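You operate a simulated robot arm through the tools that you are given. There is no shell and no other tool.

Carry out the task below with a simulated robot arm. There is one attempt and no reset: what you move stays moved.

## Task
Set bar 2 down in the tank that job card L names.
Fine: lift it clear first; the hooks end on their low stop.

Only the result counts: the job must be done as asked and must still hold three seconds after the hand-in. Knocking over, shifting, dropping, spilling or breaking anything else fails it.

## Robot
A 6-joint arm with a three-finger gripper, fixed in place. Base frame: the origin is at the foot of the arm, x ahead of it, y to its left, z up. Units: mm, degrees, N and s.
Its first joint turns from -166.0 to 166.0 degrees. Payload 4.89 kg.
The TCP is the grasp point between the finger pads, 30 mm short of the fingertips. In the tool frame z runs along the fingers and y along their closing line. Largest opening 164 mm; the body of the gripper starts 125 mm behind the TCP.
Orientation is that of the tool frame in the base frame, as [roll, pitch, yaw] about the fixed x, y, z axes, in that order (R = Rz(yaw) Ry(pitch) Rx(roll)). With the fingers straight down and closing along the base's y, the tool's x points along the base's -x, its y along +y and its z along -z.

## Interface
- The arm moves only by the tool apply_moves. Its argument "deltas" is a list of rows, each an object of numbers (a shift or turn left out is 0, a gripper value left out holds the last): "x", "y", "z": the shift along the base's x, y, z in mm; "rx", "ry", "rz": the turn, a rotation vector about the base's x, y, z in degrees; "gripper": the finger opening in mm, from 0 to 164. In form: [{"x": .., "y": .., "z": .., "rx": .., "ry": .., "rz": .., "gripper": ..}, ...]. A call has 1 to 20 rows; each row shifts and turns the commanded pose from where the row before left it. Rows are played at 5 a second. More than 50 mm and 8.6 degrees between two rows, or a gripper value outside its range, and nothing of the call is played. Where a pose cannot be reached the arm comes as near as it can. A force on the tool above 40 N (or 10 N above the force at the start of the call, whichever is more), or a blocked arm, ends the call early, and 0.2 s more pass. The fingers move at their own pace (about 108 mm/s each) and stop on an object; they squeeze with about 36 N. The grip force told is the motor's: it shows also when the fingers shut on nothing. Time passes only in rows, and 0.2 s behind the last, so rows that do not move let the fingers close. The reply holds the time, the measured pose of the TCP, the force on the tool along the base axes, the opening and the grip force, in the units named above and with some noise, with the torque about the TCP (base axes, N m) and any sound that the robot's microphone picked up.
- Cameras (640 x 400 px; columns grow to the right, rows downward): "scene" is fixed at [398.5, 651.4, 1715.4]; the picture's right is [-1.00, -0.03, 0.00], its down [-0.01, 0.27, -0.96] and it looks along [0.03, -0.96, -0.27] (base axes); focal length 359 px, centre (320, 200). "wrist" rides on the gripper at [76, -2, -152] in the tool frame; the picture's right is [0.02, 1.00, 0.00], its down [-0.88, 0.02, -0.47] and it looks along [-0.47, 0.01, 0.88] (tool axes); focal length 247 px, centre (320, 200). There is no depth. A picture from a camera that has moved, and an enlarged one, comes with that camera's place and axes in the base frame and with its lens.
- get_image(camera): a new picture of that camera. No time passes.
- raise_lower(by): slides the trunk up (or, below 0, down) by that many mm; the arm rides with it, the base frame stays. It gives what a move gives, with no picture.
- zoom(camera, box): a new picture of the part [left, top, right, bottom] of that camera's present view, enlarged. No time passes.
- close_job(): hands the job in; it is judged then, once.

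Nothing tells you positions but the pictures and the camera data. Unless the task says otherwise, let go and move clear before handing in.

The tools are called as a command line: name --argument value ..., lists and objects as JSON in quotes. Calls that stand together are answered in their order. apply_moves: Moves the arm, as the interface text tells. Its arguments: {"type":"object","properties":{"deltas":{"type":"array","items":{"type":"object","properties":{"x":{"type":"number"},"y":{"type":"number"},"z":{"type":"number"},"rx":{"type":"number"},"ry":{"type":"number"},"rz":{"type":"number"},"gripper":{"type":"number"}}}}},"required":["deltas"]} The other tools are called the same way: raise_lower (by) slides the trunk up or down; get_image (camera) takes a picture; zoom (camera, box) takes an enlarged picture of a part of a camera's view; close_job () hands the job in.

At the start:

```text
time_s: 0.0
position: [354.3, -561.7, 1371.2]
ee_rot: [179.9, 0.1, 180.0]
wrist_force: [0.2, -0.6, -0.6]
wrist_torque: [-0.01, 0.02, 0.01]
finger_gap: 164.1
finger_force: 0.0
trunk travel left (down, up): [-175.0, 215.0]
```

scene: 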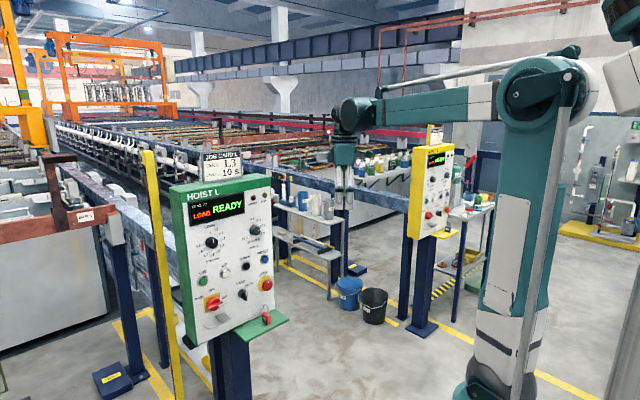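
wrist: 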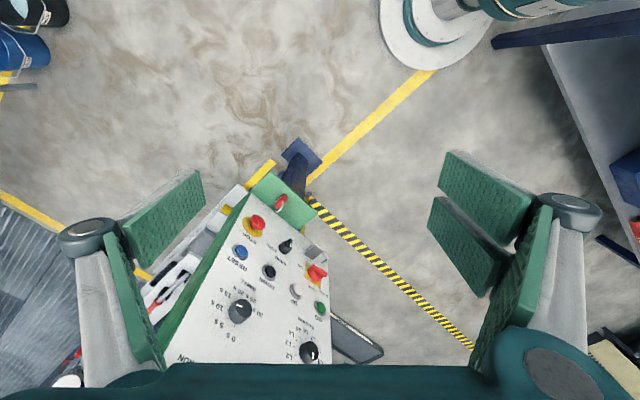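

I see two hoist control pedestals: a green "HOIST L" panel near the camera and a yellow-backed one farther off, with a job card above. I'll enlarge the pictures to read the card, displays and controls before moving anything.

zoom --camera "scene" --box '[180, 140, 290, 210]'

zoom --camera "scene" --box '[165, 170, 295, 350]'

zoom --camera "scene" --box '[400, 115, 470, 245]'

zoom --camera "scene" --box '[0, 0, 200, 125]'

zoom --camera "scene" --box '[0, 100, 200, 225]'

zoom --camera "wrist" --box '[150, 160, 400, 400]'

```text
5.71 times, centred on (235, 175) of scene
camera zoom: at [398.5, 651.4, 1715.4], right [-1.0, -0.03, 0.0], down [-0.01, 0.27, -0.96], along [0.03, -0.96, -0.27], focal length 2049 px, centre (806, 343)
```

zoom: 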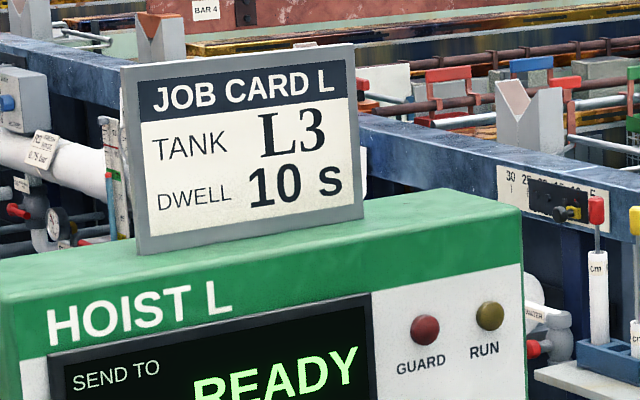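

```text
2.22 times, centred on (230, 260) of scene
camera zoom: at [398.5, 651.4, 1715.4], right [-1.0, -0.03, 0.0], down [-0.01, 0.27, -0.96], along [0.03, -0.96, -0.27], focal length 797 px, centre (520, 67)
```

zoom: 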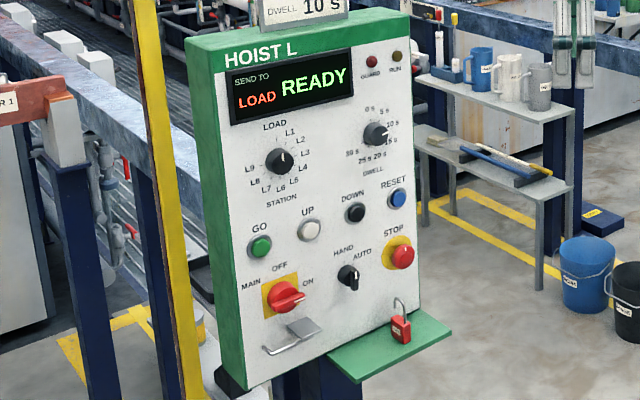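

```text
3.08 times, centred on (435, 180) of scene
camera zoom: at [398.5, 651.4, 1715.4], right [-1.0, -0.03, 0.0], down [-0.01, 0.27, -0.96], along [0.03, -0.96, -0.27], focal length 1103 px, centre (-34, 262)
```

zoom: 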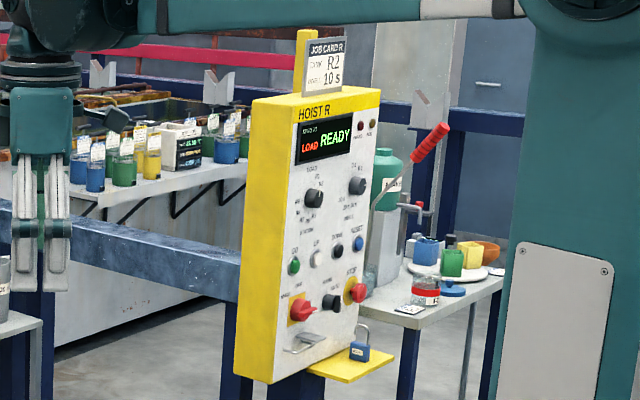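

```text
3.20 times, centred on (100, 62) of scene
camera zoom: at [398.5, 651.4, 1715.4], right [-1.0, -0.03, 0.0], down [-0.01, 0.27, -0.96], along [0.03, -0.96, -0.27], focal length 1148 px, centre (1024, 640)
```

zoom: 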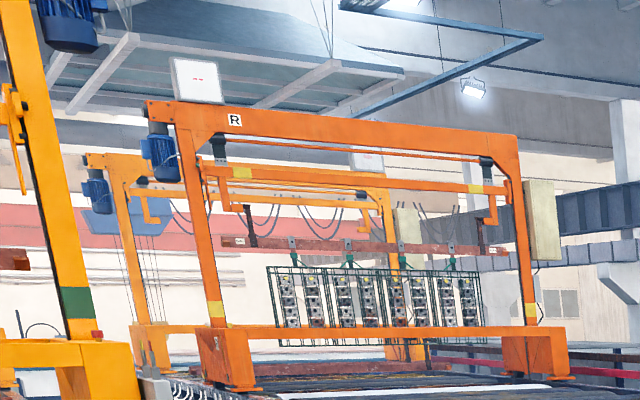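

```text
3.20 times, centred on (100, 162) of scene
camera zoom: at [398.5, 651.4, 1715.4], right [-1.0, -0.03, 0.0], down [-0.01, 0.27, -0.96], along [0.03, -0.96, -0.27], focal length 1148 px, centre (1024, 320)
```

zoom: 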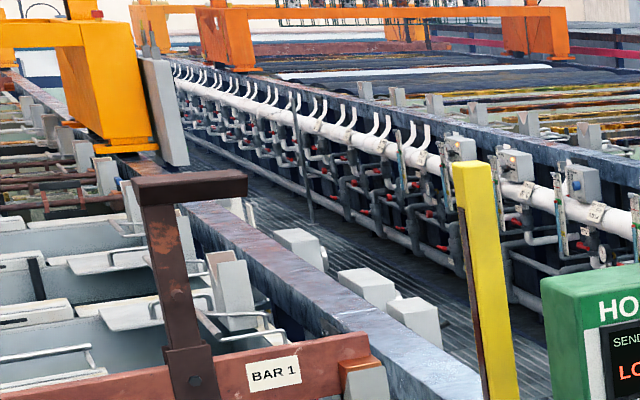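

```text
1.67 times, centred on (275, 280) of wrist
camera zoom: at [278.0, -562.7, 1524.9], right [-0.02, 1.0, 0.0], down [0.88, 0.02, 0.47], along [0.47, 0.01, -0.88], focal length 412 px, centre (395, 67)
```

zoom: 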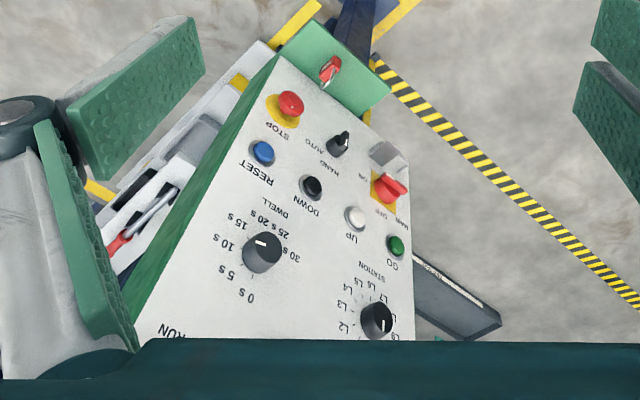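

Card L names tank L3, dwell 10 s. Now I'll look for bar 2 and where each hoist stands, and read the panel settings in more detail.

zoom --camera "scene" --box '[50, 55, 180, 130]'

zoom --camera "scene" --box '[0, 0, 60, 150]'

zoom --camera "scene" --box '[0, 130, 130, 260]'

zoom --camera "scene" --box '[170, 90, 410, 200]'

zoom --camera "scene" --box '[180, 190, 280, 280]'

zoom --camera "scene" --box '[190, 260, 300, 350]'

zoom --camera "scene" --box '[405, 115, 460, 180]'

zoom --camera "scene" --box '[405, 170, 460, 245]'

```text
4.92 times, centred on (115, 92) of scene
camera zoom: at [398.5, 651.4, 1715.4], right [-1.0, -0.03, 0.0], down [-0.01, 0.27, -0.96], along [0.03, -0.96, -0.27], focal length 1765 px, centre (1329, 729)
```

zoom: 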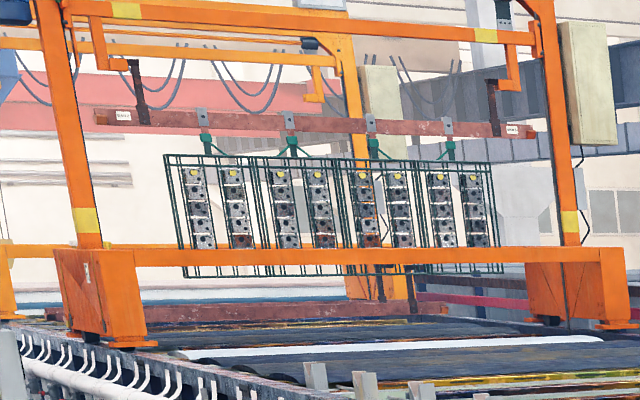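

```text
2.67 times, centred on (30, 75) of scene
camera zoom: at [398.5, 651.4, 1715.4], right [-1.0, -0.03, 0.0], down [-0.01, 0.27, -0.96], along [0.03, -0.96, -0.27], focal length 956 px, centre (1093, 533)
```

zoom: 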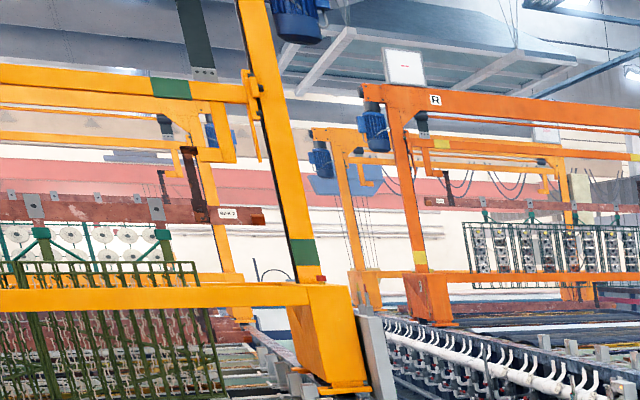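

```text
3.08 times, centred on (65, 195) of scene
camera zoom: at [398.5, 651.4, 1715.4], right [-1.0, -0.03, 0.0], down [-0.01, 0.27, -0.96], along [0.03, -0.96, -0.27], focal length 1103 px, centre (1105, 215)
```

zoom: 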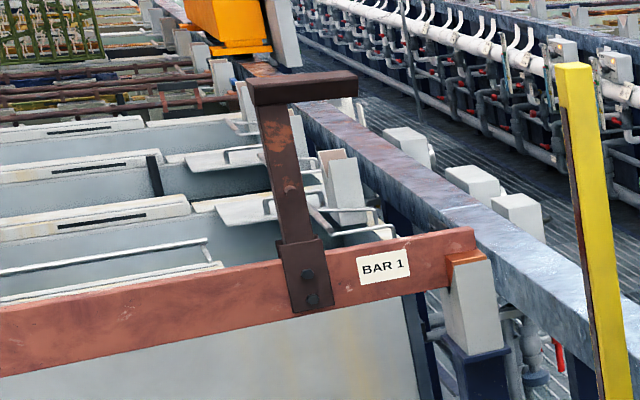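

```text
2.67 times, centred on (290, 145) of scene
camera zoom: at [398.5, 651.4, 1715.4], right [-1.0, -0.03, 0.0], down [-0.01, 0.27, -0.96], along [0.03, -0.96, -0.27], focal length 956 px, centre (400, 347)
```

zoom: 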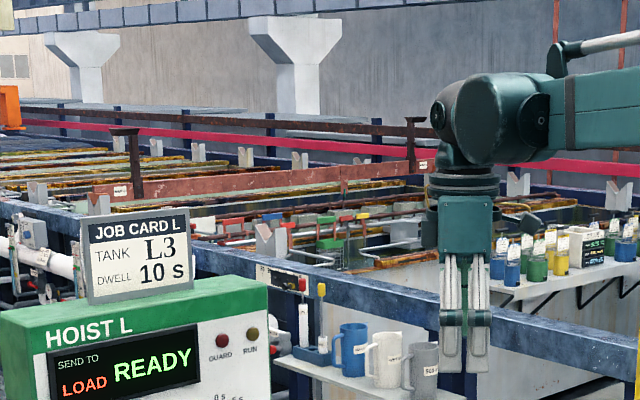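

```text
4.44 times, centred on (230, 235) of scene
camera zoom: at [398.5, 651.4, 1715.4], right [-1.0, -0.03, 0.0], down [-0.01, 0.27, -0.96], along [0.03, -0.96, -0.27], focal length 1594 px, centre (720, 44)
```

zoom: 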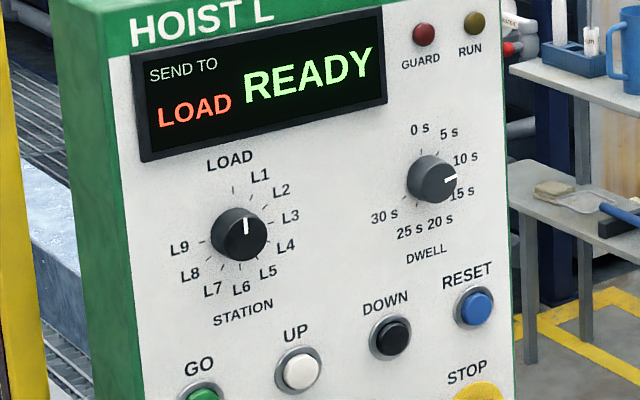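

```text
4.44 times, centred on (245, 305) of scene
camera zoom: at [398.5, 651.4, 1715.4], right [-1.0, -0.03, 0.0], down [-0.01, 0.27, -0.96], along [0.03, -0.96, -0.27], focal length 1594 px, centre (653, -267)
```

zoom: 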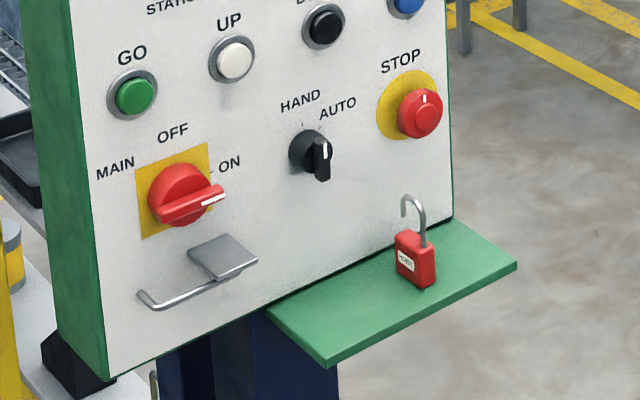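

```text
6.15 times, centred on (432, 148) of scene
camera zoom: at [398.5, 651.4, 1715.4], right [-1.0, -0.03, 0.0], down [-0.01, 0.27, -0.96], along [0.03, -0.96, -0.27], focal length 2207 px, centre (-372, 523)
```

zoom: 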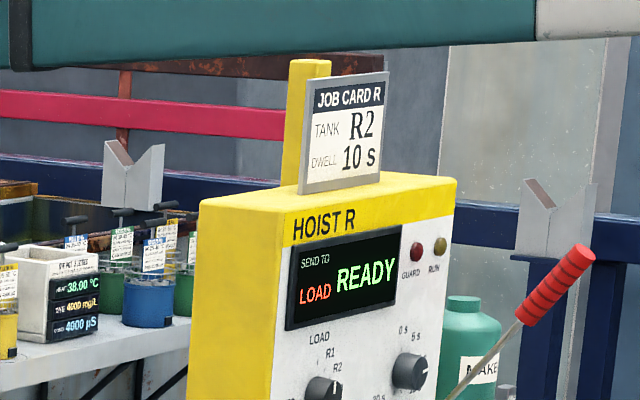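

```text
5.33 times, centred on (432, 208) of scene
camera zoom: at [398.5, 651.4, 1715.4], right [-1.0, -0.03, 0.0], down [-0.01, 0.27, -0.96], along [0.03, -0.96, -0.27], focal length 1912 px, centre (-280, 160)
```

zoom: 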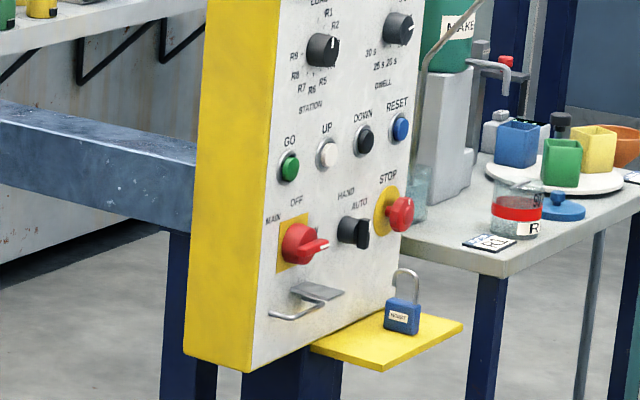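

Hoist L (yellow gantry at the left edge) seems to carry a bar with a small tag; I'll enlarge that tag and the rack beneath it, and check the tank numbers along the line.

zoom --camera "scene" --box '[0, 60, 40, 100]'

zoom --camera "scene" --box '[0, 90, 60, 150]'

zoom --camera "scene" --box '[60, 70, 110, 100]'

zoom --camera "scene" --box '[195, 205, 235, 245]'

zoom --camera "scene" --box '[235, 205, 275, 245]'

zoom --camera "scene" --box '[225, 270, 265, 310]'

zoom --camera "scene" --box '[0, 130, 60, 190]'

zoom --camera "wrist" --box '[170, 180, 340, 370]'

```text
10.00 times, centred on (20, 80) of scene
camera zoom: at [398.5, 651.4, 1715.4], right [-1.0, -0.03, 0.0], down [-0.01, 0.27, -0.96], along [0.03, -0.96, -0.27], focal length 3586 px, centre (3320, 1400)
```

zoom: 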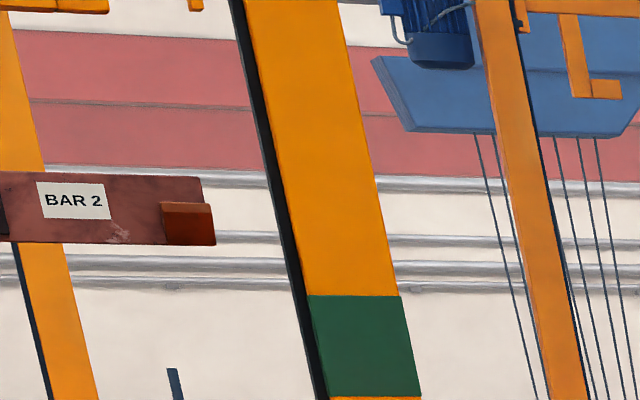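

```text
6.67 times, centred on (30, 120) of scene
camera zoom: at [398.5, 651.4, 1715.4], right [-1.0, -0.03, 0.0], down [-0.01, 0.27, -0.96], along [0.03, -0.96, -0.27], focal length 2391 px, centre (2253, 733)
```

zoom: 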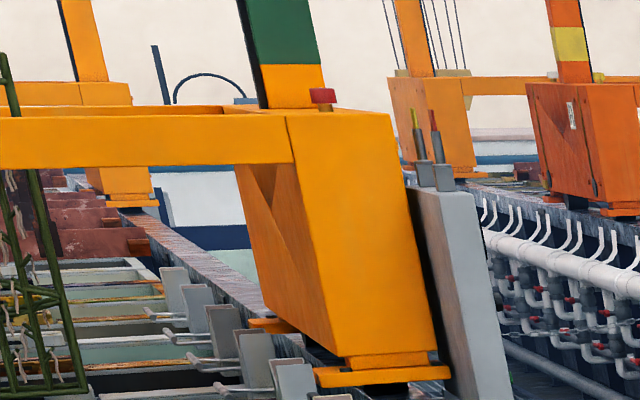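

```text
12.80 times, centred on (85, 85) of scene
camera zoom: at [398.5, 651.4, 1715.4], right [-1.0, -0.03, 0.0], down [-0.01, 0.27, -0.96], along [0.03, -0.96, -0.27], focal length 4590 px, centre (3328, 1672)
```

zoom: 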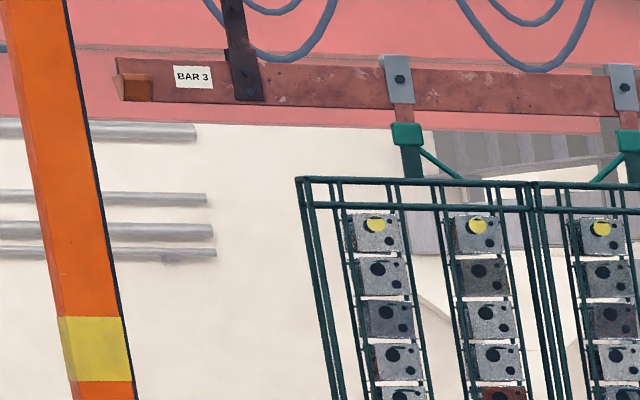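

```text
10.00 times, centred on (215, 225) of scene
camera zoom: at [398.5, 651.4, 1715.4], right [-1.0, -0.03, 0.0], down [-0.01, 0.27, -0.96], along [0.03, -0.96, -0.27], focal length 3586 px, centre (1370, -50)
```

zoom: 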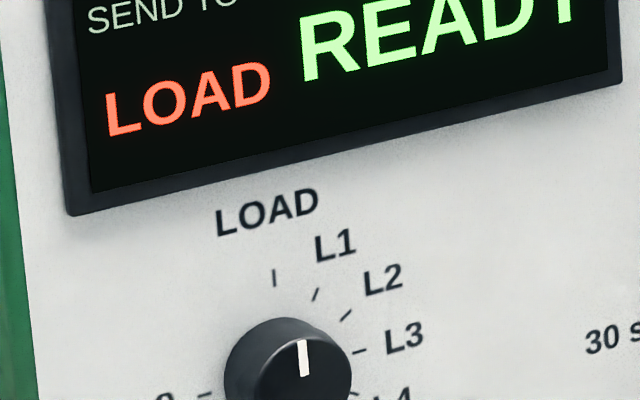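

```text
10.00 times, centred on (255, 225) of scene
camera zoom: at [398.5, 651.4, 1715.4], right [-1.0, -0.03, 0.0], down [-0.01, 0.27, -0.96], along [0.03, -0.96, -0.27], focal length 3586 px, centre (970, -50)
```

zoom: 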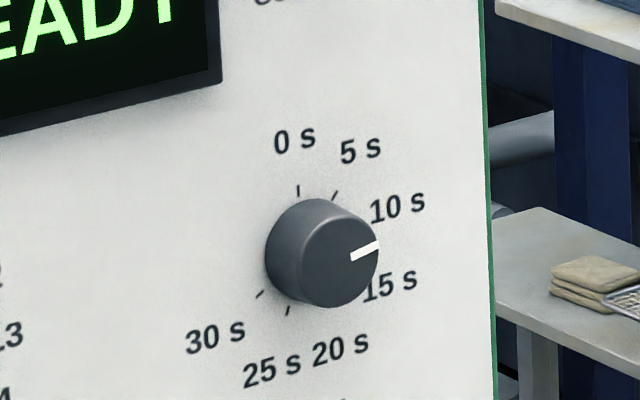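

```text
10.00 times, centred on (245, 290) of scene
camera zoom: at [398.5, 651.4, 1715.4], right [-1.0, -0.03, 0.0], down [-0.01, 0.27, -0.96], along [0.03, -0.96, -0.27], focal length 3586 px, centre (1070, -700)
```

zoom: 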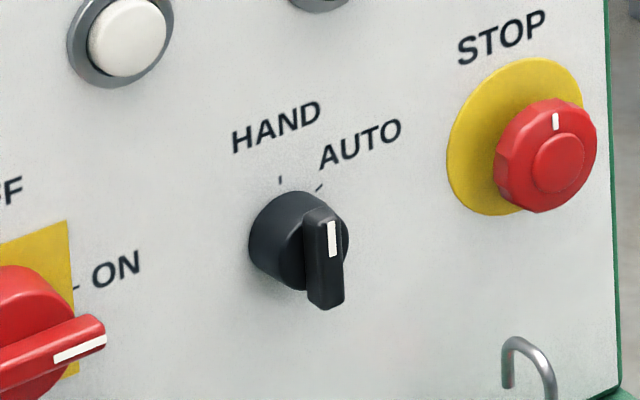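

```text
6.67 times, centred on (30, 160) of scene
camera zoom: at [398.5, 651.4, 1715.4], right [-1.0, -0.03, 0.0], down [-0.01, 0.27, -0.96], along [0.03, -0.96, -0.27], focal length 2391 px, centre (2253, 467)
```

zoom: 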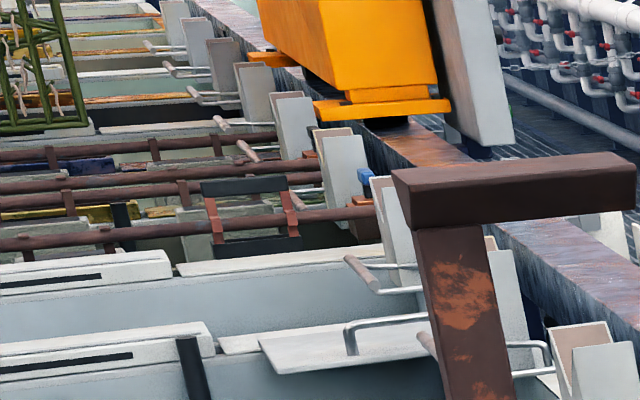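

```text
2.11 times, centred on (255, 275) of wrist
camera zoom: at [278.0, -562.7, 1524.9], right [-0.02, 1.0, 0.0], down [0.88, 0.02, 0.47], along [0.47, 0.01, -0.88], focal length 520 px, centre (457, 42)
```

zoom: 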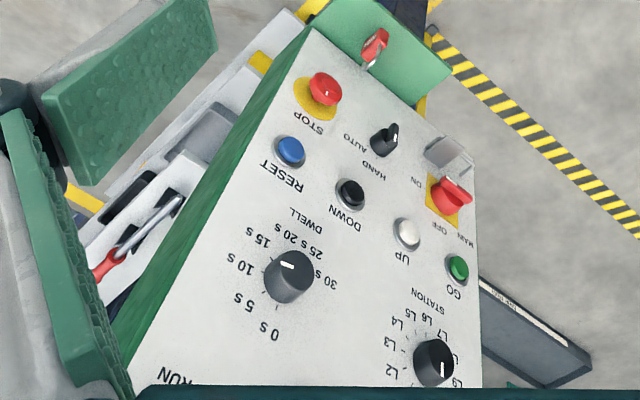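

Bar 2 hangs in hoist L's hooks, and the panel shows MAIN ON, mode HAND, STATION at LOAD, DWELL at about 10 s. I place GO near (874,-548,1055), STATION near (834,-575,1202) and DWELL near (705,-712,1199), with the panel vertical and facing roughly (-0.73,+0.68). I'll yaw the tool -43° and then tilt it horizontal toward the panel, well clear of it.

apply_moves --deltas '[{"rz": -7.2}, {"rz": -7.2}, {"rz": -7.2}, {"rz": -7.2}, {"rz": -7.2}, {"rz": -7.0}]'

apply_moves --deltas '[{"rx": -5.58, "ry": -5.98}, {"rx": -5.58, "ry": -5.98}, {"rx": -5.58, "ry": -5.98}, {"rx": -5.58, "ry": -5.98}, {"rx": -5.58, "ry": -5.98}, {"rx": -5.58, "ry": -5.98}]'

get_image --camera "wrist"

get_image --camera "scene"

```text
time_s: 1.4
position: [354.7, -560.5, 1370.5]
ee_rot: [-179.9, -0.1, 137.0]
wrist_force: [0.2, 1.0, 0.4]
wrist_torque: [0.01, -0.05, 0.03]
finger_gap: 163.9
finger_force: 0.0
trunk travel left (down, up): [-175.0, 215.0]
```

```text
time_s: 2.6
position: [393.8, -646.2, 1391.7]
ee_rot: [180.0, 40.6, 137.1]
wrist_force: [0.6, 1.2, 0.2]
wrist_torque: [-0.08, 0.07, -0.09]
finger_gap: 164.2
finger_force: 0.0
trunk travel left (down, up): [-175.0, 215.0]
stopped in row 6: the arm was blocked; the commanded pose is now the measured one
```

```text
taken
camera wrist: at [277.0, -541.7, 1459.0], right [0.67, 0.74, -0.01], down [0.28, -0.23, 0.93], along [0.69, -0.63, -0.36], focal length 247 px, centre (320, 200)
```

wrist: 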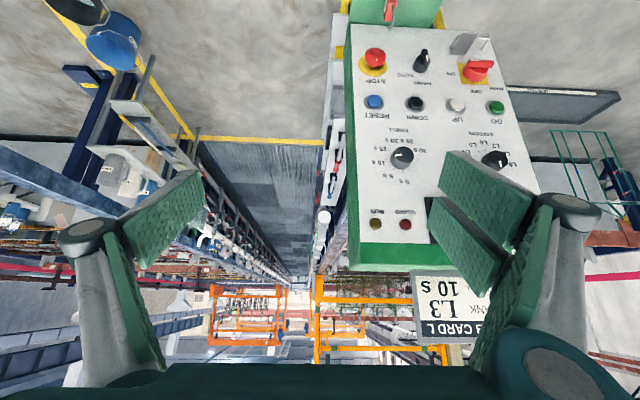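

```text
taken
```

scene: 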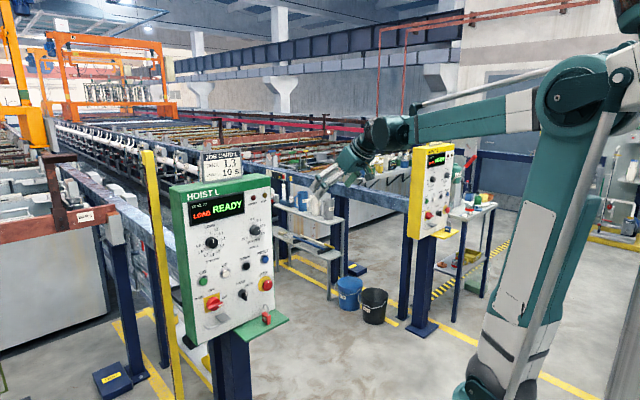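

The arm was blocked by its own posture (upper arm leaning back, TCP pushed about 94 mm outward), with no contact force. I'll come down first, which leans the upper arm forward, and then go on tilting.

apply_moves --deltas '[{"z": -40}, {"z": -40}, {"z": -40}, {"z": -40}, {"z": -30}]'

apply_moves --deltas '[{"rx": -3.4, "ry": -3.65}, {"rx": -3.4, "ry": -3.65}, {"rx": -3.4, "ry": -3.65}, {"rx": -3.4, "ry": -3.65}]'

get_image --camera "wrist"

get_image --camera "scene"

```text
time_s: 3.8
position: [393.4, -646.9, 1201.9]
ee_rot: [180.0, 40.6, 137.0]
wrist_force: [0.2, 0.9, 0.0]
wrist_torque: [0.01, 0.02, -0.02]
finger_gap: 163.8
finger_force: 0.1
trunk travel left (down, up): [-175.0, 215.0]
```

```text
time_s: 4.8
position: [393.8, -647.6, 1203.5]
ee_rot: [-179.9, 60.5, 137.3]
wrist_force: [-0.8, -0.3, -0.4]
wrist_torque: [-0.03, -0.01, 0.01]
finger_gap: 164.1
finger_force: 0.1
trunk travel left (down, up): [-175.0, 215.0]
```

```text
taken
camera wrist: at [267.1, -532.2, 1211.3], right [0.67, 0.74, -0.02], down [0.03, 0.0, 1.0], along [0.74, -0.67, -0.02], focal length 247 px, centre (320, 200)
```

wrist: 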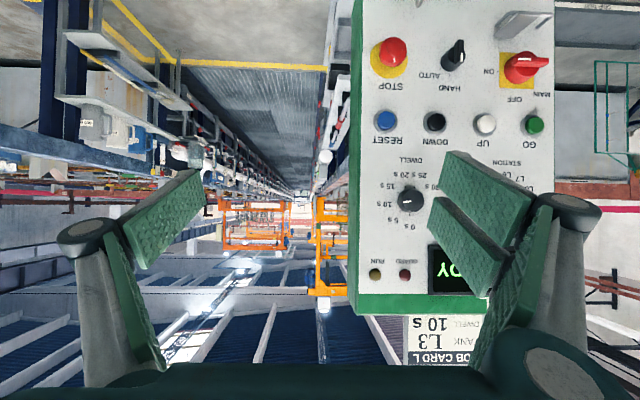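

```text
taken
```

scene: 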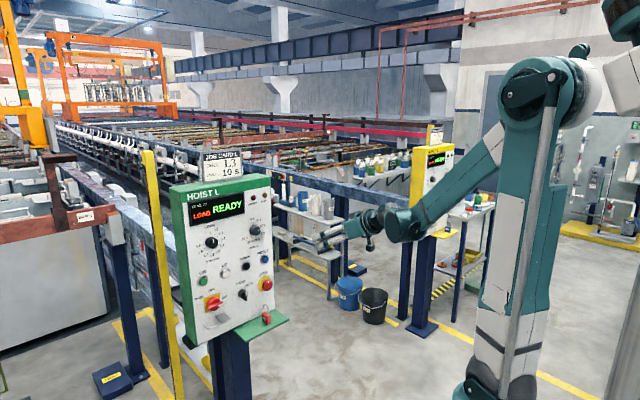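

The camera now faces the panel squarely (picture inverted). I'll enlarge it to measure the controls and confirm settings before finishing the tilt.

zoom --camera "wrist" --box '[345, 0, 565, 140]'

zoom --camera "wrist" --box '[345, 90, 485, 230]'

zoom --camera "wrist" --box '[190, 180, 360, 300]'

```text
2.86 times, centred on (455, 70) of wrist
camera zoom: at [267.1, -532.2, 1211.3], right [0.67, 0.74, -0.02], down [0.03, 0.0, 1.0], along [0.74, -0.67, -0.02], focal length 706 px, centre (-66, 571)
```

zoom: 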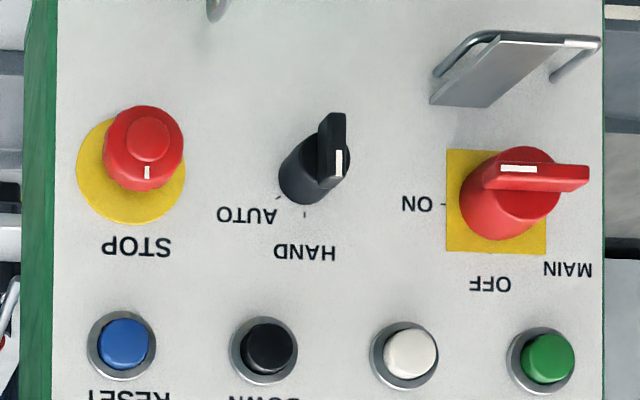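

```text
2.86 times, centred on (415, 160) of wrist
camera zoom: at [267.1, -532.2, 1211.3], right [0.67, 0.74, -0.02], down [0.03, 0.0, 1.0], along [0.74, -0.67, -0.02], focal length 706 px, centre (49, 314)
```

zoom: 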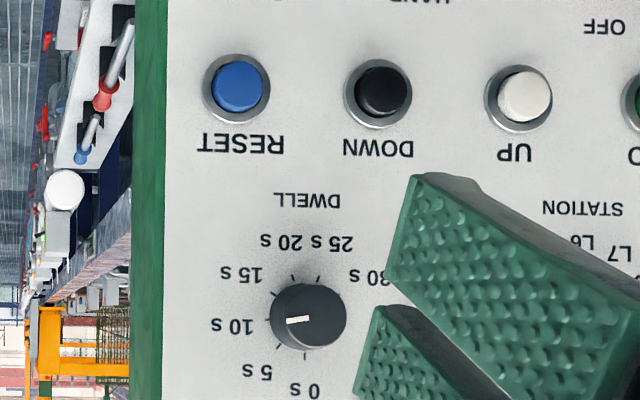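

```text
3.33 times, centred on (275, 240) of wrist
camera zoom: at [267.1, -532.2, 1211.3], right [0.67, 0.74, -0.02], down [0.03, 0.0, 1.0], along [0.74, -0.67, -0.02], focal length 823 px, centre (470, 67)
```

zoom: 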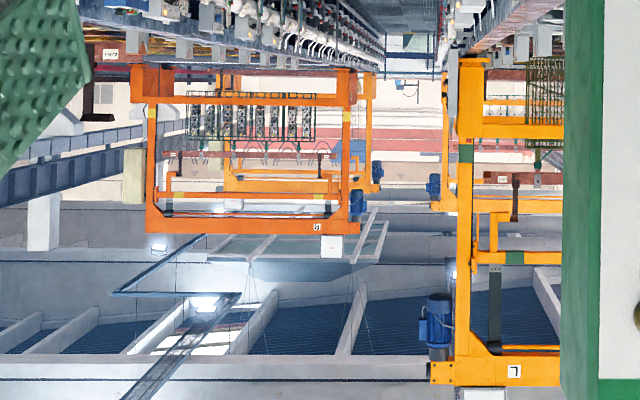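

Confirmed: mode HAND, MAIN ON, DWELL 10 s. Hoist L's hooks sit only about half height, so bar 2 has to be raised first. The button row is at z ≈ 1050 with about 95 mm spacing, and the panel normal is at azimuth 135°. I'll close the fingers, finish the tilt and go to a standoff in front of UP.

apply_moves --deltas '[{"x": 38.5, "y": 12.8, "z": -17, "rx": -2.22, "ry": -2.41, "rz": -0.25, "gripper": 0}, {"x": 38.5, "y": 12.8, "z": -17, "rx": -2.22, "ry": -2.41, "rz": -0.25}, {"x": 38.5, "y": 12.8, "z": -17, "rx": -2.22, "ry": -2.41, "rz": -0.25}, {"x": 38.5, "y": 12.8, "z": -17, "rx": -2.22, "ry": -2.41, "rz": -0.25}, {"x": 38.5, "y": 12.8, "z": -17, "rx": -2.22, "ry": -2.41, "rz": -0.25}, {"x": 38.5, "y": 12.8, "z": -17, "rx": -2.22, "ry": -2.41, "rz": -0.25}]'

get_image --camera "wrist"

get_image --camera "scene"

```text
time_s: 6.2
position: [623.4, -569.9, 1100.7]
ee_rot: [177.9, 80.3, 133.6]
wrist_force: [-1.2, 0.1, 1.0]
wrist_torque: [0.12, 0.05, 0.19]
finger_gap: 0.0
finger_force: 36.0
trunk travel left (down, up): [-175.0, 215.0]
```

```text
taken
camera wrist: at [506.1, -455.5, 1051.8], right [0.7, 0.72, -0.02], down [-0.22, 0.23, 0.95], along [0.68, -0.66, 0.32], focal length 247 px, centre (320, 200)
```

wrist: 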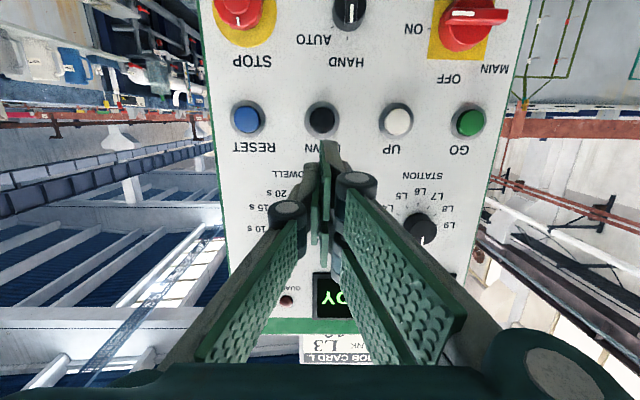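

```text
taken
```

scene: 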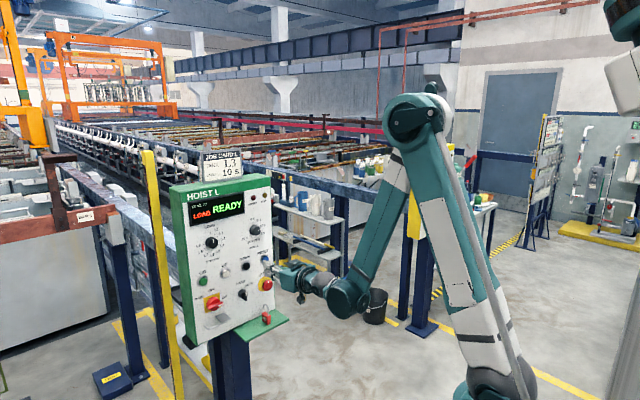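

The closed fingers are pointing at the panel. Refined from three views, the button heads are at panel depth ≈ 997 mm along the normal, with UP at about (800,-609,1054). I'll finish the last 10° of tilt and stop about 65 mm in front of UP.

apply_moves --deltas '[{"x": 36.2, "y": 9.7, "z": -15.6, "rx": -2.3, "ry": -2.3, "rz": -0.24}, {"x": 36.2, "y": 9.7, "z": -15.6, "rx": -2.3, "ry": -2.3, "rz": -0.24}, {"x": 36.1, "y": 9.6, "z": -15.5, "rx": -2.3, "ry": -2.3, "rz": -0.24}, {}]'

get_image --camera "wrist"

zoom --camera "scene" --box '[165, 170, 355, 350]'

```text
time_s: 7.2
position: [735.7, -541.8, 1056.6]
ee_rot: [129.5, 89.8, 84.6]
wrist_force: [-0.6, 0.1, -0.4]
wrist_torque: [-0.02, 0.0, 0.03]
finger_gap: 0.0
finger_force: 36.0
out of reach, approached as far as the arm can: row 3
trunk travel left (down, up): [-175.0, 215.0]
```

```text
taken
camera wrist: at [626.9, -434.4, 981.7], right [0.71, 0.71, -0.02], down [-0.32, 0.34, 0.88], along [0.63, -0.62, 0.47], focal length 247 px, centre (320, 200)
```

wrist: 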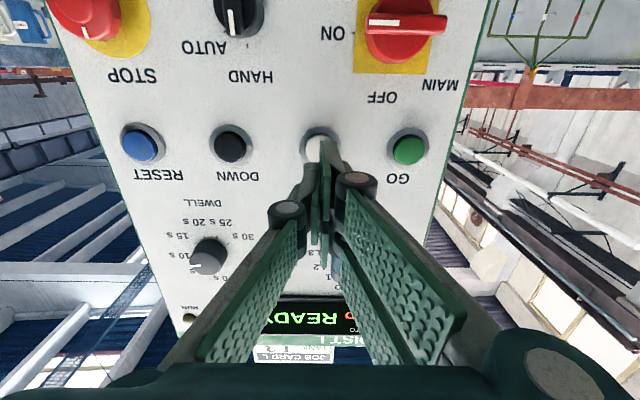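

```text
2.22 times, centred on (260, 260) of scene
camera zoom: at [398.5, 651.4, 1715.4], right [-1.0, -0.03, 0.0], down [-0.01, 0.27, -0.96], along [0.03, -0.96, -0.27], focal length 797 px, centre (453, 67)
```

zoom: 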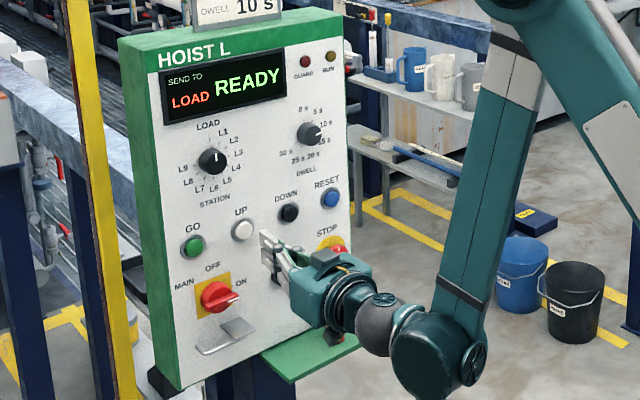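

The fingers point straight at UP, with about 64 mm still to go from tip to button. I'll approach and then press in small steps, watching for force and sound.

apply_moves --deltas '[{"x": 17.7, "y": -17.7, "z": -2}, {"x": 14.1, "y": -14.1}, {}]'

get_image --camera "wrist"

zoom --camera "scene" --box '[195, 210, 295, 290]'

```text
time_s: 8.0
position: [766.5, -574.0, 1054.9]
ee_rot: [96.6, 89.8, 51.4]
wrist_force: [1.5, 0.2, -0.2]
wrist_torque: [-0.01, -0.01, 0.0]
finger_gap: 0.1
finger_force: 35.6
trunk travel left (down, up): [-175.0, 215.0]
```

```text
taken
camera wrist: at [658.2, -467.2, 979.2], right [0.71, 0.71, -0.02], down [-0.32, 0.34, 0.88], along [0.63, -0.62, 0.47], focal length 247 px, centre (320, 200)
```

wrist: 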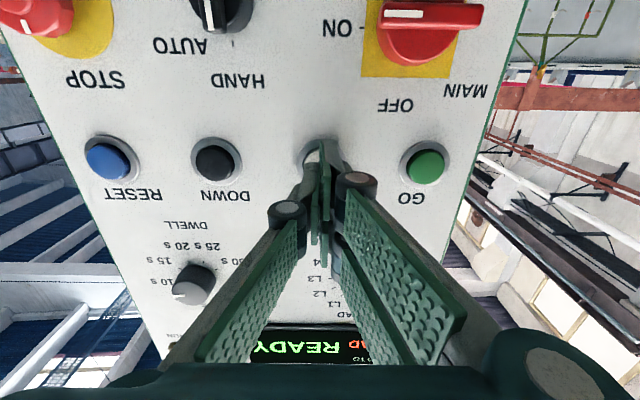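

```text
5.00 times, centred on (245, 250) of scene
camera zoom: at [398.5, 651.4, 1715.4], right [-1.0, -0.03, 0.0], down [-0.01, 0.27, -0.96], along [0.03, -0.96, -0.27], focal length 1793 px, centre (695, -50)
```

zoom: 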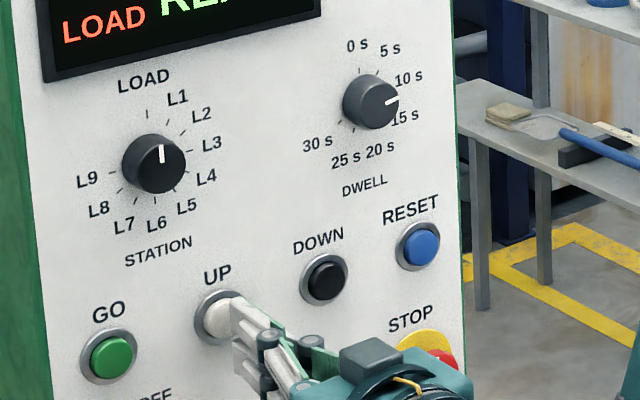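

The tip is about 19 mm short of UP and centred on it. I'm pressing forward now.

apply_moves --deltas '[{"x": 8.5, "y": -8.5}, {"x": 2.1, "y": -2.1}, {"x": 1.8, "y": -1.8}, {"x": 1.8, "y": -1.8}]'

zoom --camera "scene" --box '[175, 170, 295, 290]'

```text
time_s: 9.0
position: [781.0, -589.4, 1054.2]
ee_rot: [97.7, 89.6, 52.7]
wrist_force: [-0.3, -0.4, 0.3]
wrist_torque: [0.01, 0.01, 0.03]
finger_gap: 0.0
finger_force: 35.7
trunk travel left (down, up): [-175.0, 215.0]
```

```text
3.33 times, centred on (235, 230) of scene
camera zoom: at [398.5, 651.4, 1715.4], right [-1.0, -0.03, 0.0], down [-0.01, 0.27, -0.96], along [0.03, -0.96, -0.27], focal length 1195 px, centre (603, 100)
```

zoom: 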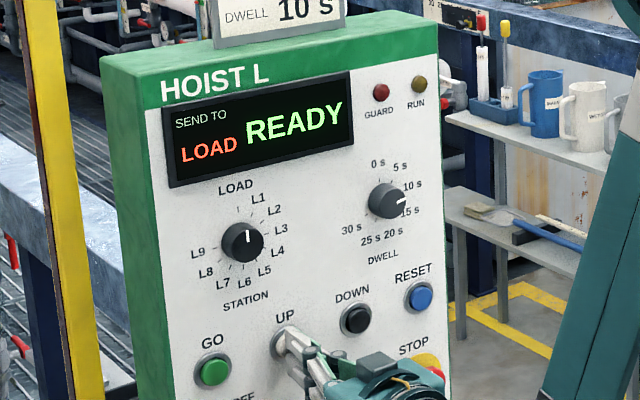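

No contact yet, with the tip at depth 999 mm. I'll keep going in 2 mm steps.

apply_moves --deltas '[{"x": 1.4, "y": -1.4}, {"x": 1.4, "y": -1.4}, {"x": 1.4, "y": -1.4}]'

zoom --camera "scene" --box '[175, 170, 295, 290]'

```text
time_s: 9.8
position: [785.7, -593.1, 1054.5]
ee_rot: [97.5, 89.7, 52.6]
wrist_force: [-0.5, 0.9, 0.1]
wrist_torque: [-0.01, -0.01, -0.01]
finger_gap: 5.9
finger_force: 44.7
trunk travel left (down, up): [-175.0, 215.0]
```

```text
3.33 times, centred on (235, 230) of scene
camera zoom: at [398.5, 651.4, 1715.4], right [-1.0, -0.03, 0.0], down [-0.01, 0.27, -0.96], along [0.03, -0.96, -0.27], focal length 1195 px, centre (603, 100)
```

zoom: 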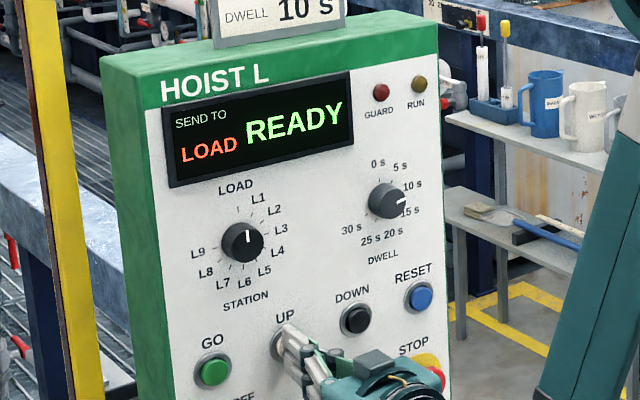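

The fingers opened 5.9 mm, so the button head is probably wedging between the two tips. I'll check with the wrist camera.

zoom --camera "wrist" --box '[220, 80, 420, 240]'

zoom --camera "scene" --box '[225, 245, 275, 290]'

```text
2.50 times, centred on (320, 160) of wrist
camera zoom: at [676.2, -485.7, 979.3], right [0.71, 0.71, -0.02], down [-0.32, 0.34, 0.88], along [0.63, -0.62, 0.47], focal length 617 px, centre (320, 300)
```

zoom: 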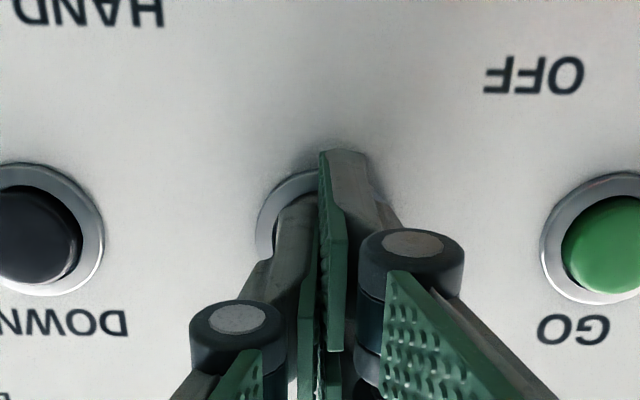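

```text
8.89 times, centred on (250, 268) of scene
camera zoom: at [398.5, 651.4, 1715.4], right [-1.0, -0.03, 0.0], down [-0.01, 0.27, -0.96], along [0.03, -0.96, -0.27], focal length 3187 px, centre (942, -400)
```

zoom: 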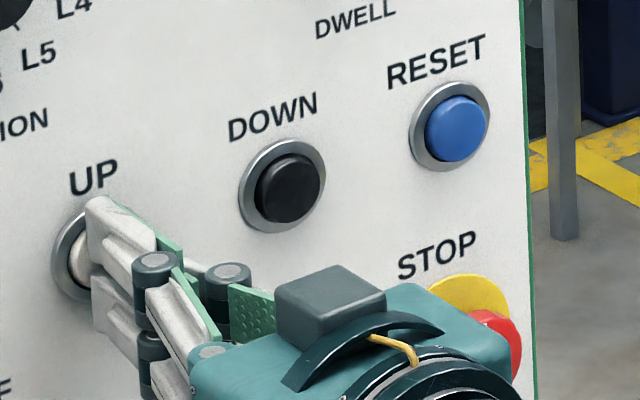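

The domed button slipped between the two tips. I'll back off, open the fingers to 40 mm and press with just one finger (the one on the +left side), shifting the TCP 25 mm toward DOWN.

apply_moves --deltas '[{"x": -9, "y": 9}, {"x": -9, "y": 9}, {"gripper": 40}, {"x": -8.8, "y": -8.8}, {"x": -8.8, "y": -8.8}, {}]'

zoom --camera "wrist" --box '[220, 80, 420, 240]'

zoom --camera "scene" --box '[215, 235, 275, 290]'

```text
time_s: 11.2
position: [750.2, -592.8, 1054.2]
ee_rot: [98.0, 89.7, 53.1]
wrist_force: [-1.0, 0.6, 0.4]
wrist_torque: [0.0, 0.01, -0.01]
finger_gap: 40.1
finger_force: 0.0
trunk travel left (down, up): [-175.0, 215.0]
```

```text
2.50 times, centred on (320, 160) of wrist
camera zoom: at [640.6, -485.4, 979.2], right [0.71, 0.71, -0.02], down [-0.32, 0.34, 0.88], along [0.63, -0.62, 0.47], focal length 617 px, centre (320, 300)
```

zoom: 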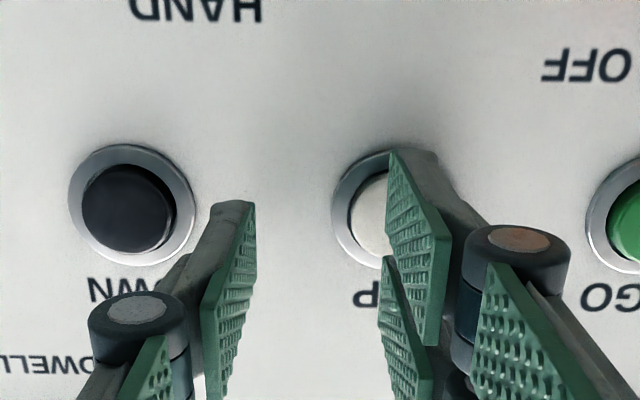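

```text
7.27 times, centred on (245, 262) of scene
camera zoom: at [398.5, 651.4, 1715.4], right [-1.0, -0.03, 0.0], down [-0.01, 0.27, -0.96], along [0.03, -0.96, -0.27], focal length 2608 px, centre (866, -254)
```

zoom: 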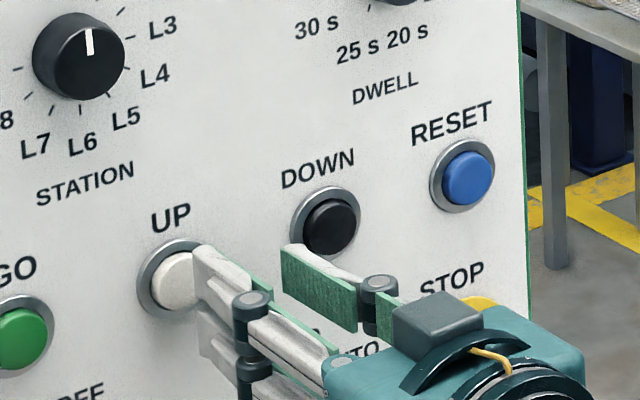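

Each finger has two tines with a gap between them, and the button head sits in that gap. I'll raise the tool 12 mm so the lower tine is centred on the button, then press.

apply_moves --deltas '[{"z": 12}, {"x": 10.6, "y": -10.6}, {"x": 3.5, "y": -3.5}, {"x": 1.8, "y": -1.8}, {"x": 1.8, "y": -1.8}]'

zoom --camera "wrist" --box '[220, 80, 420, 240]'

zoom --camera "scene" --box '[175, 180, 285, 290]'

```text
time_s: 12.4
position: [767.3, -611.0, 1068.1]
ee_rot: [96.8, 89.7, 51.7]
wrist_force: [-2.6, 2.1, 0.0]
wrist_torque: [0.02, 0.01, 0.07]
finger_gap: 39.7
finger_force: 0.0
trunk travel left (down, up): [-175.0, 215.0]
heard: click
```

```text
2.50 times, centred on (320, 160) of wrist
camera zoom: at [658.2, -503.1, 991.7], right [0.71, 0.71, -0.02], down [-0.32, 0.34, 0.88], along [0.63, -0.62, 0.47], focal length 617 px, centre (320, 300)
```

zoom: 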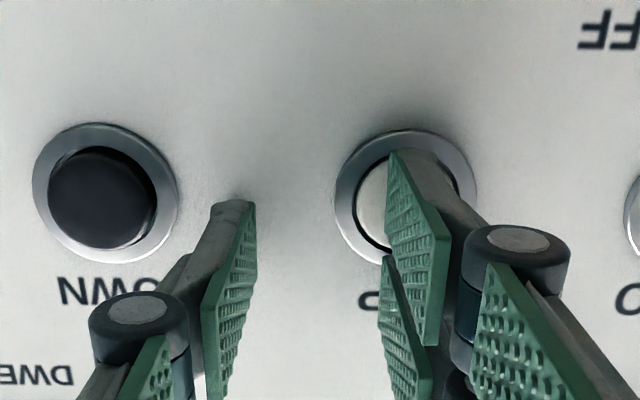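

```text
3.64 times, centred on (230, 235) of scene
camera zoom: at [398.5, 651.4, 1715.4], right [-1.0, -0.03, 0.0], down [-0.01, 0.27, -0.96], along [0.03, -0.96, -0.27], focal length 1304 px, centre (647, 73)
```

zoom: 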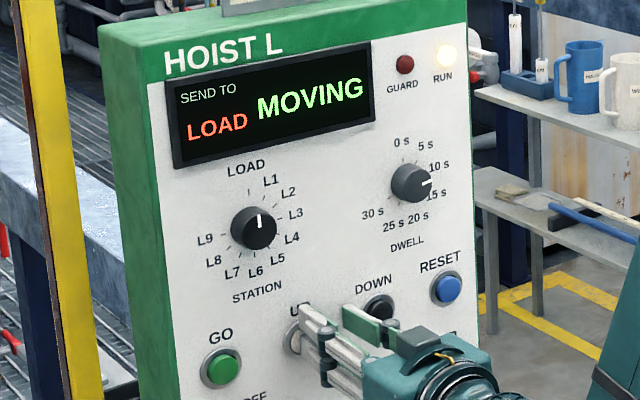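

The button clicked: the display reads MOVING and RUN is lit. I'll hold UP for 3 s and watch for the high stop.

apply_moves --deltas '[{"x": 0.7, "y": -0.7}, {}, {}, {}, {}, {}, {}, {}, {}, {}, {}, {}, {}, {}, {}]'

get_image --camera "scene"

zoom --camera "scene" --box '[175, 180, 285, 290]'

zoom --camera "scene" --box '[0, 0, 60, 150]'

```text
time_s: 15.6
position: [768.4, -611.0, 1066.6]
ee_rot: [96.5, 89.8, 51.6]
wrist_force: [-1.5, 1.8, -0.2]
wrist_torque: [0.03, 0.08, 0.08]
finger_gap: 39.8
finger_force: 0.0
trunk travel left (down, up): [-175.0, 215.0]
```

```text
taken
```

scene: 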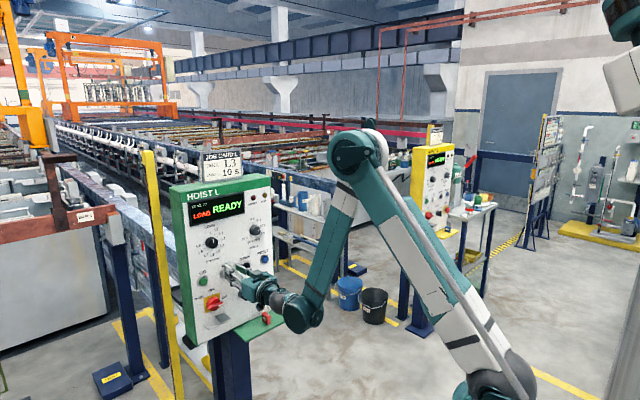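

```text
3.64 times, centred on (230, 235) of scene
camera zoom: at [398.5, 651.4, 1715.4], right [-1.0, -0.03, 0.0], down [-0.01, 0.27, -0.96], along [0.03, -0.96, -0.27], focal length 1304 px, centre (647, 73)
```

zoom: 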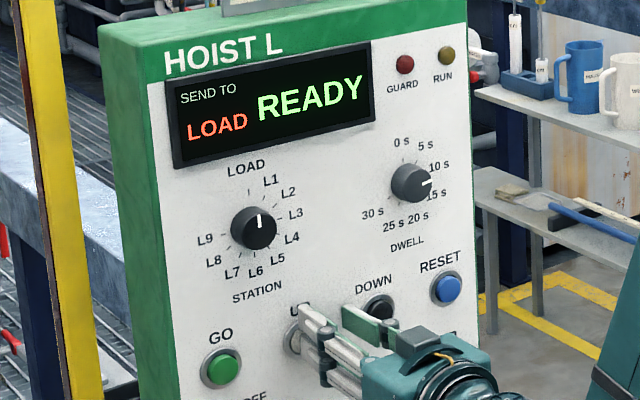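

```text
2.67 times, centred on (30, 75) of scene
camera zoom: at [398.5, 651.4, 1715.4], right [-1.0, -0.03, 0.0], down [-0.01, 0.27, -0.96], along [0.03, -0.96, -0.27], focal length 956 px, centre (1093, 533)
```

zoom: 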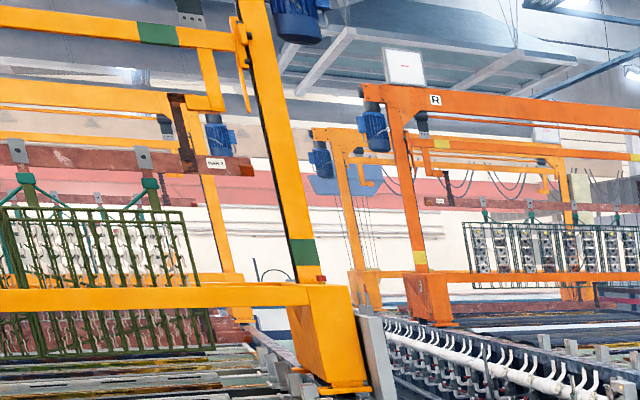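

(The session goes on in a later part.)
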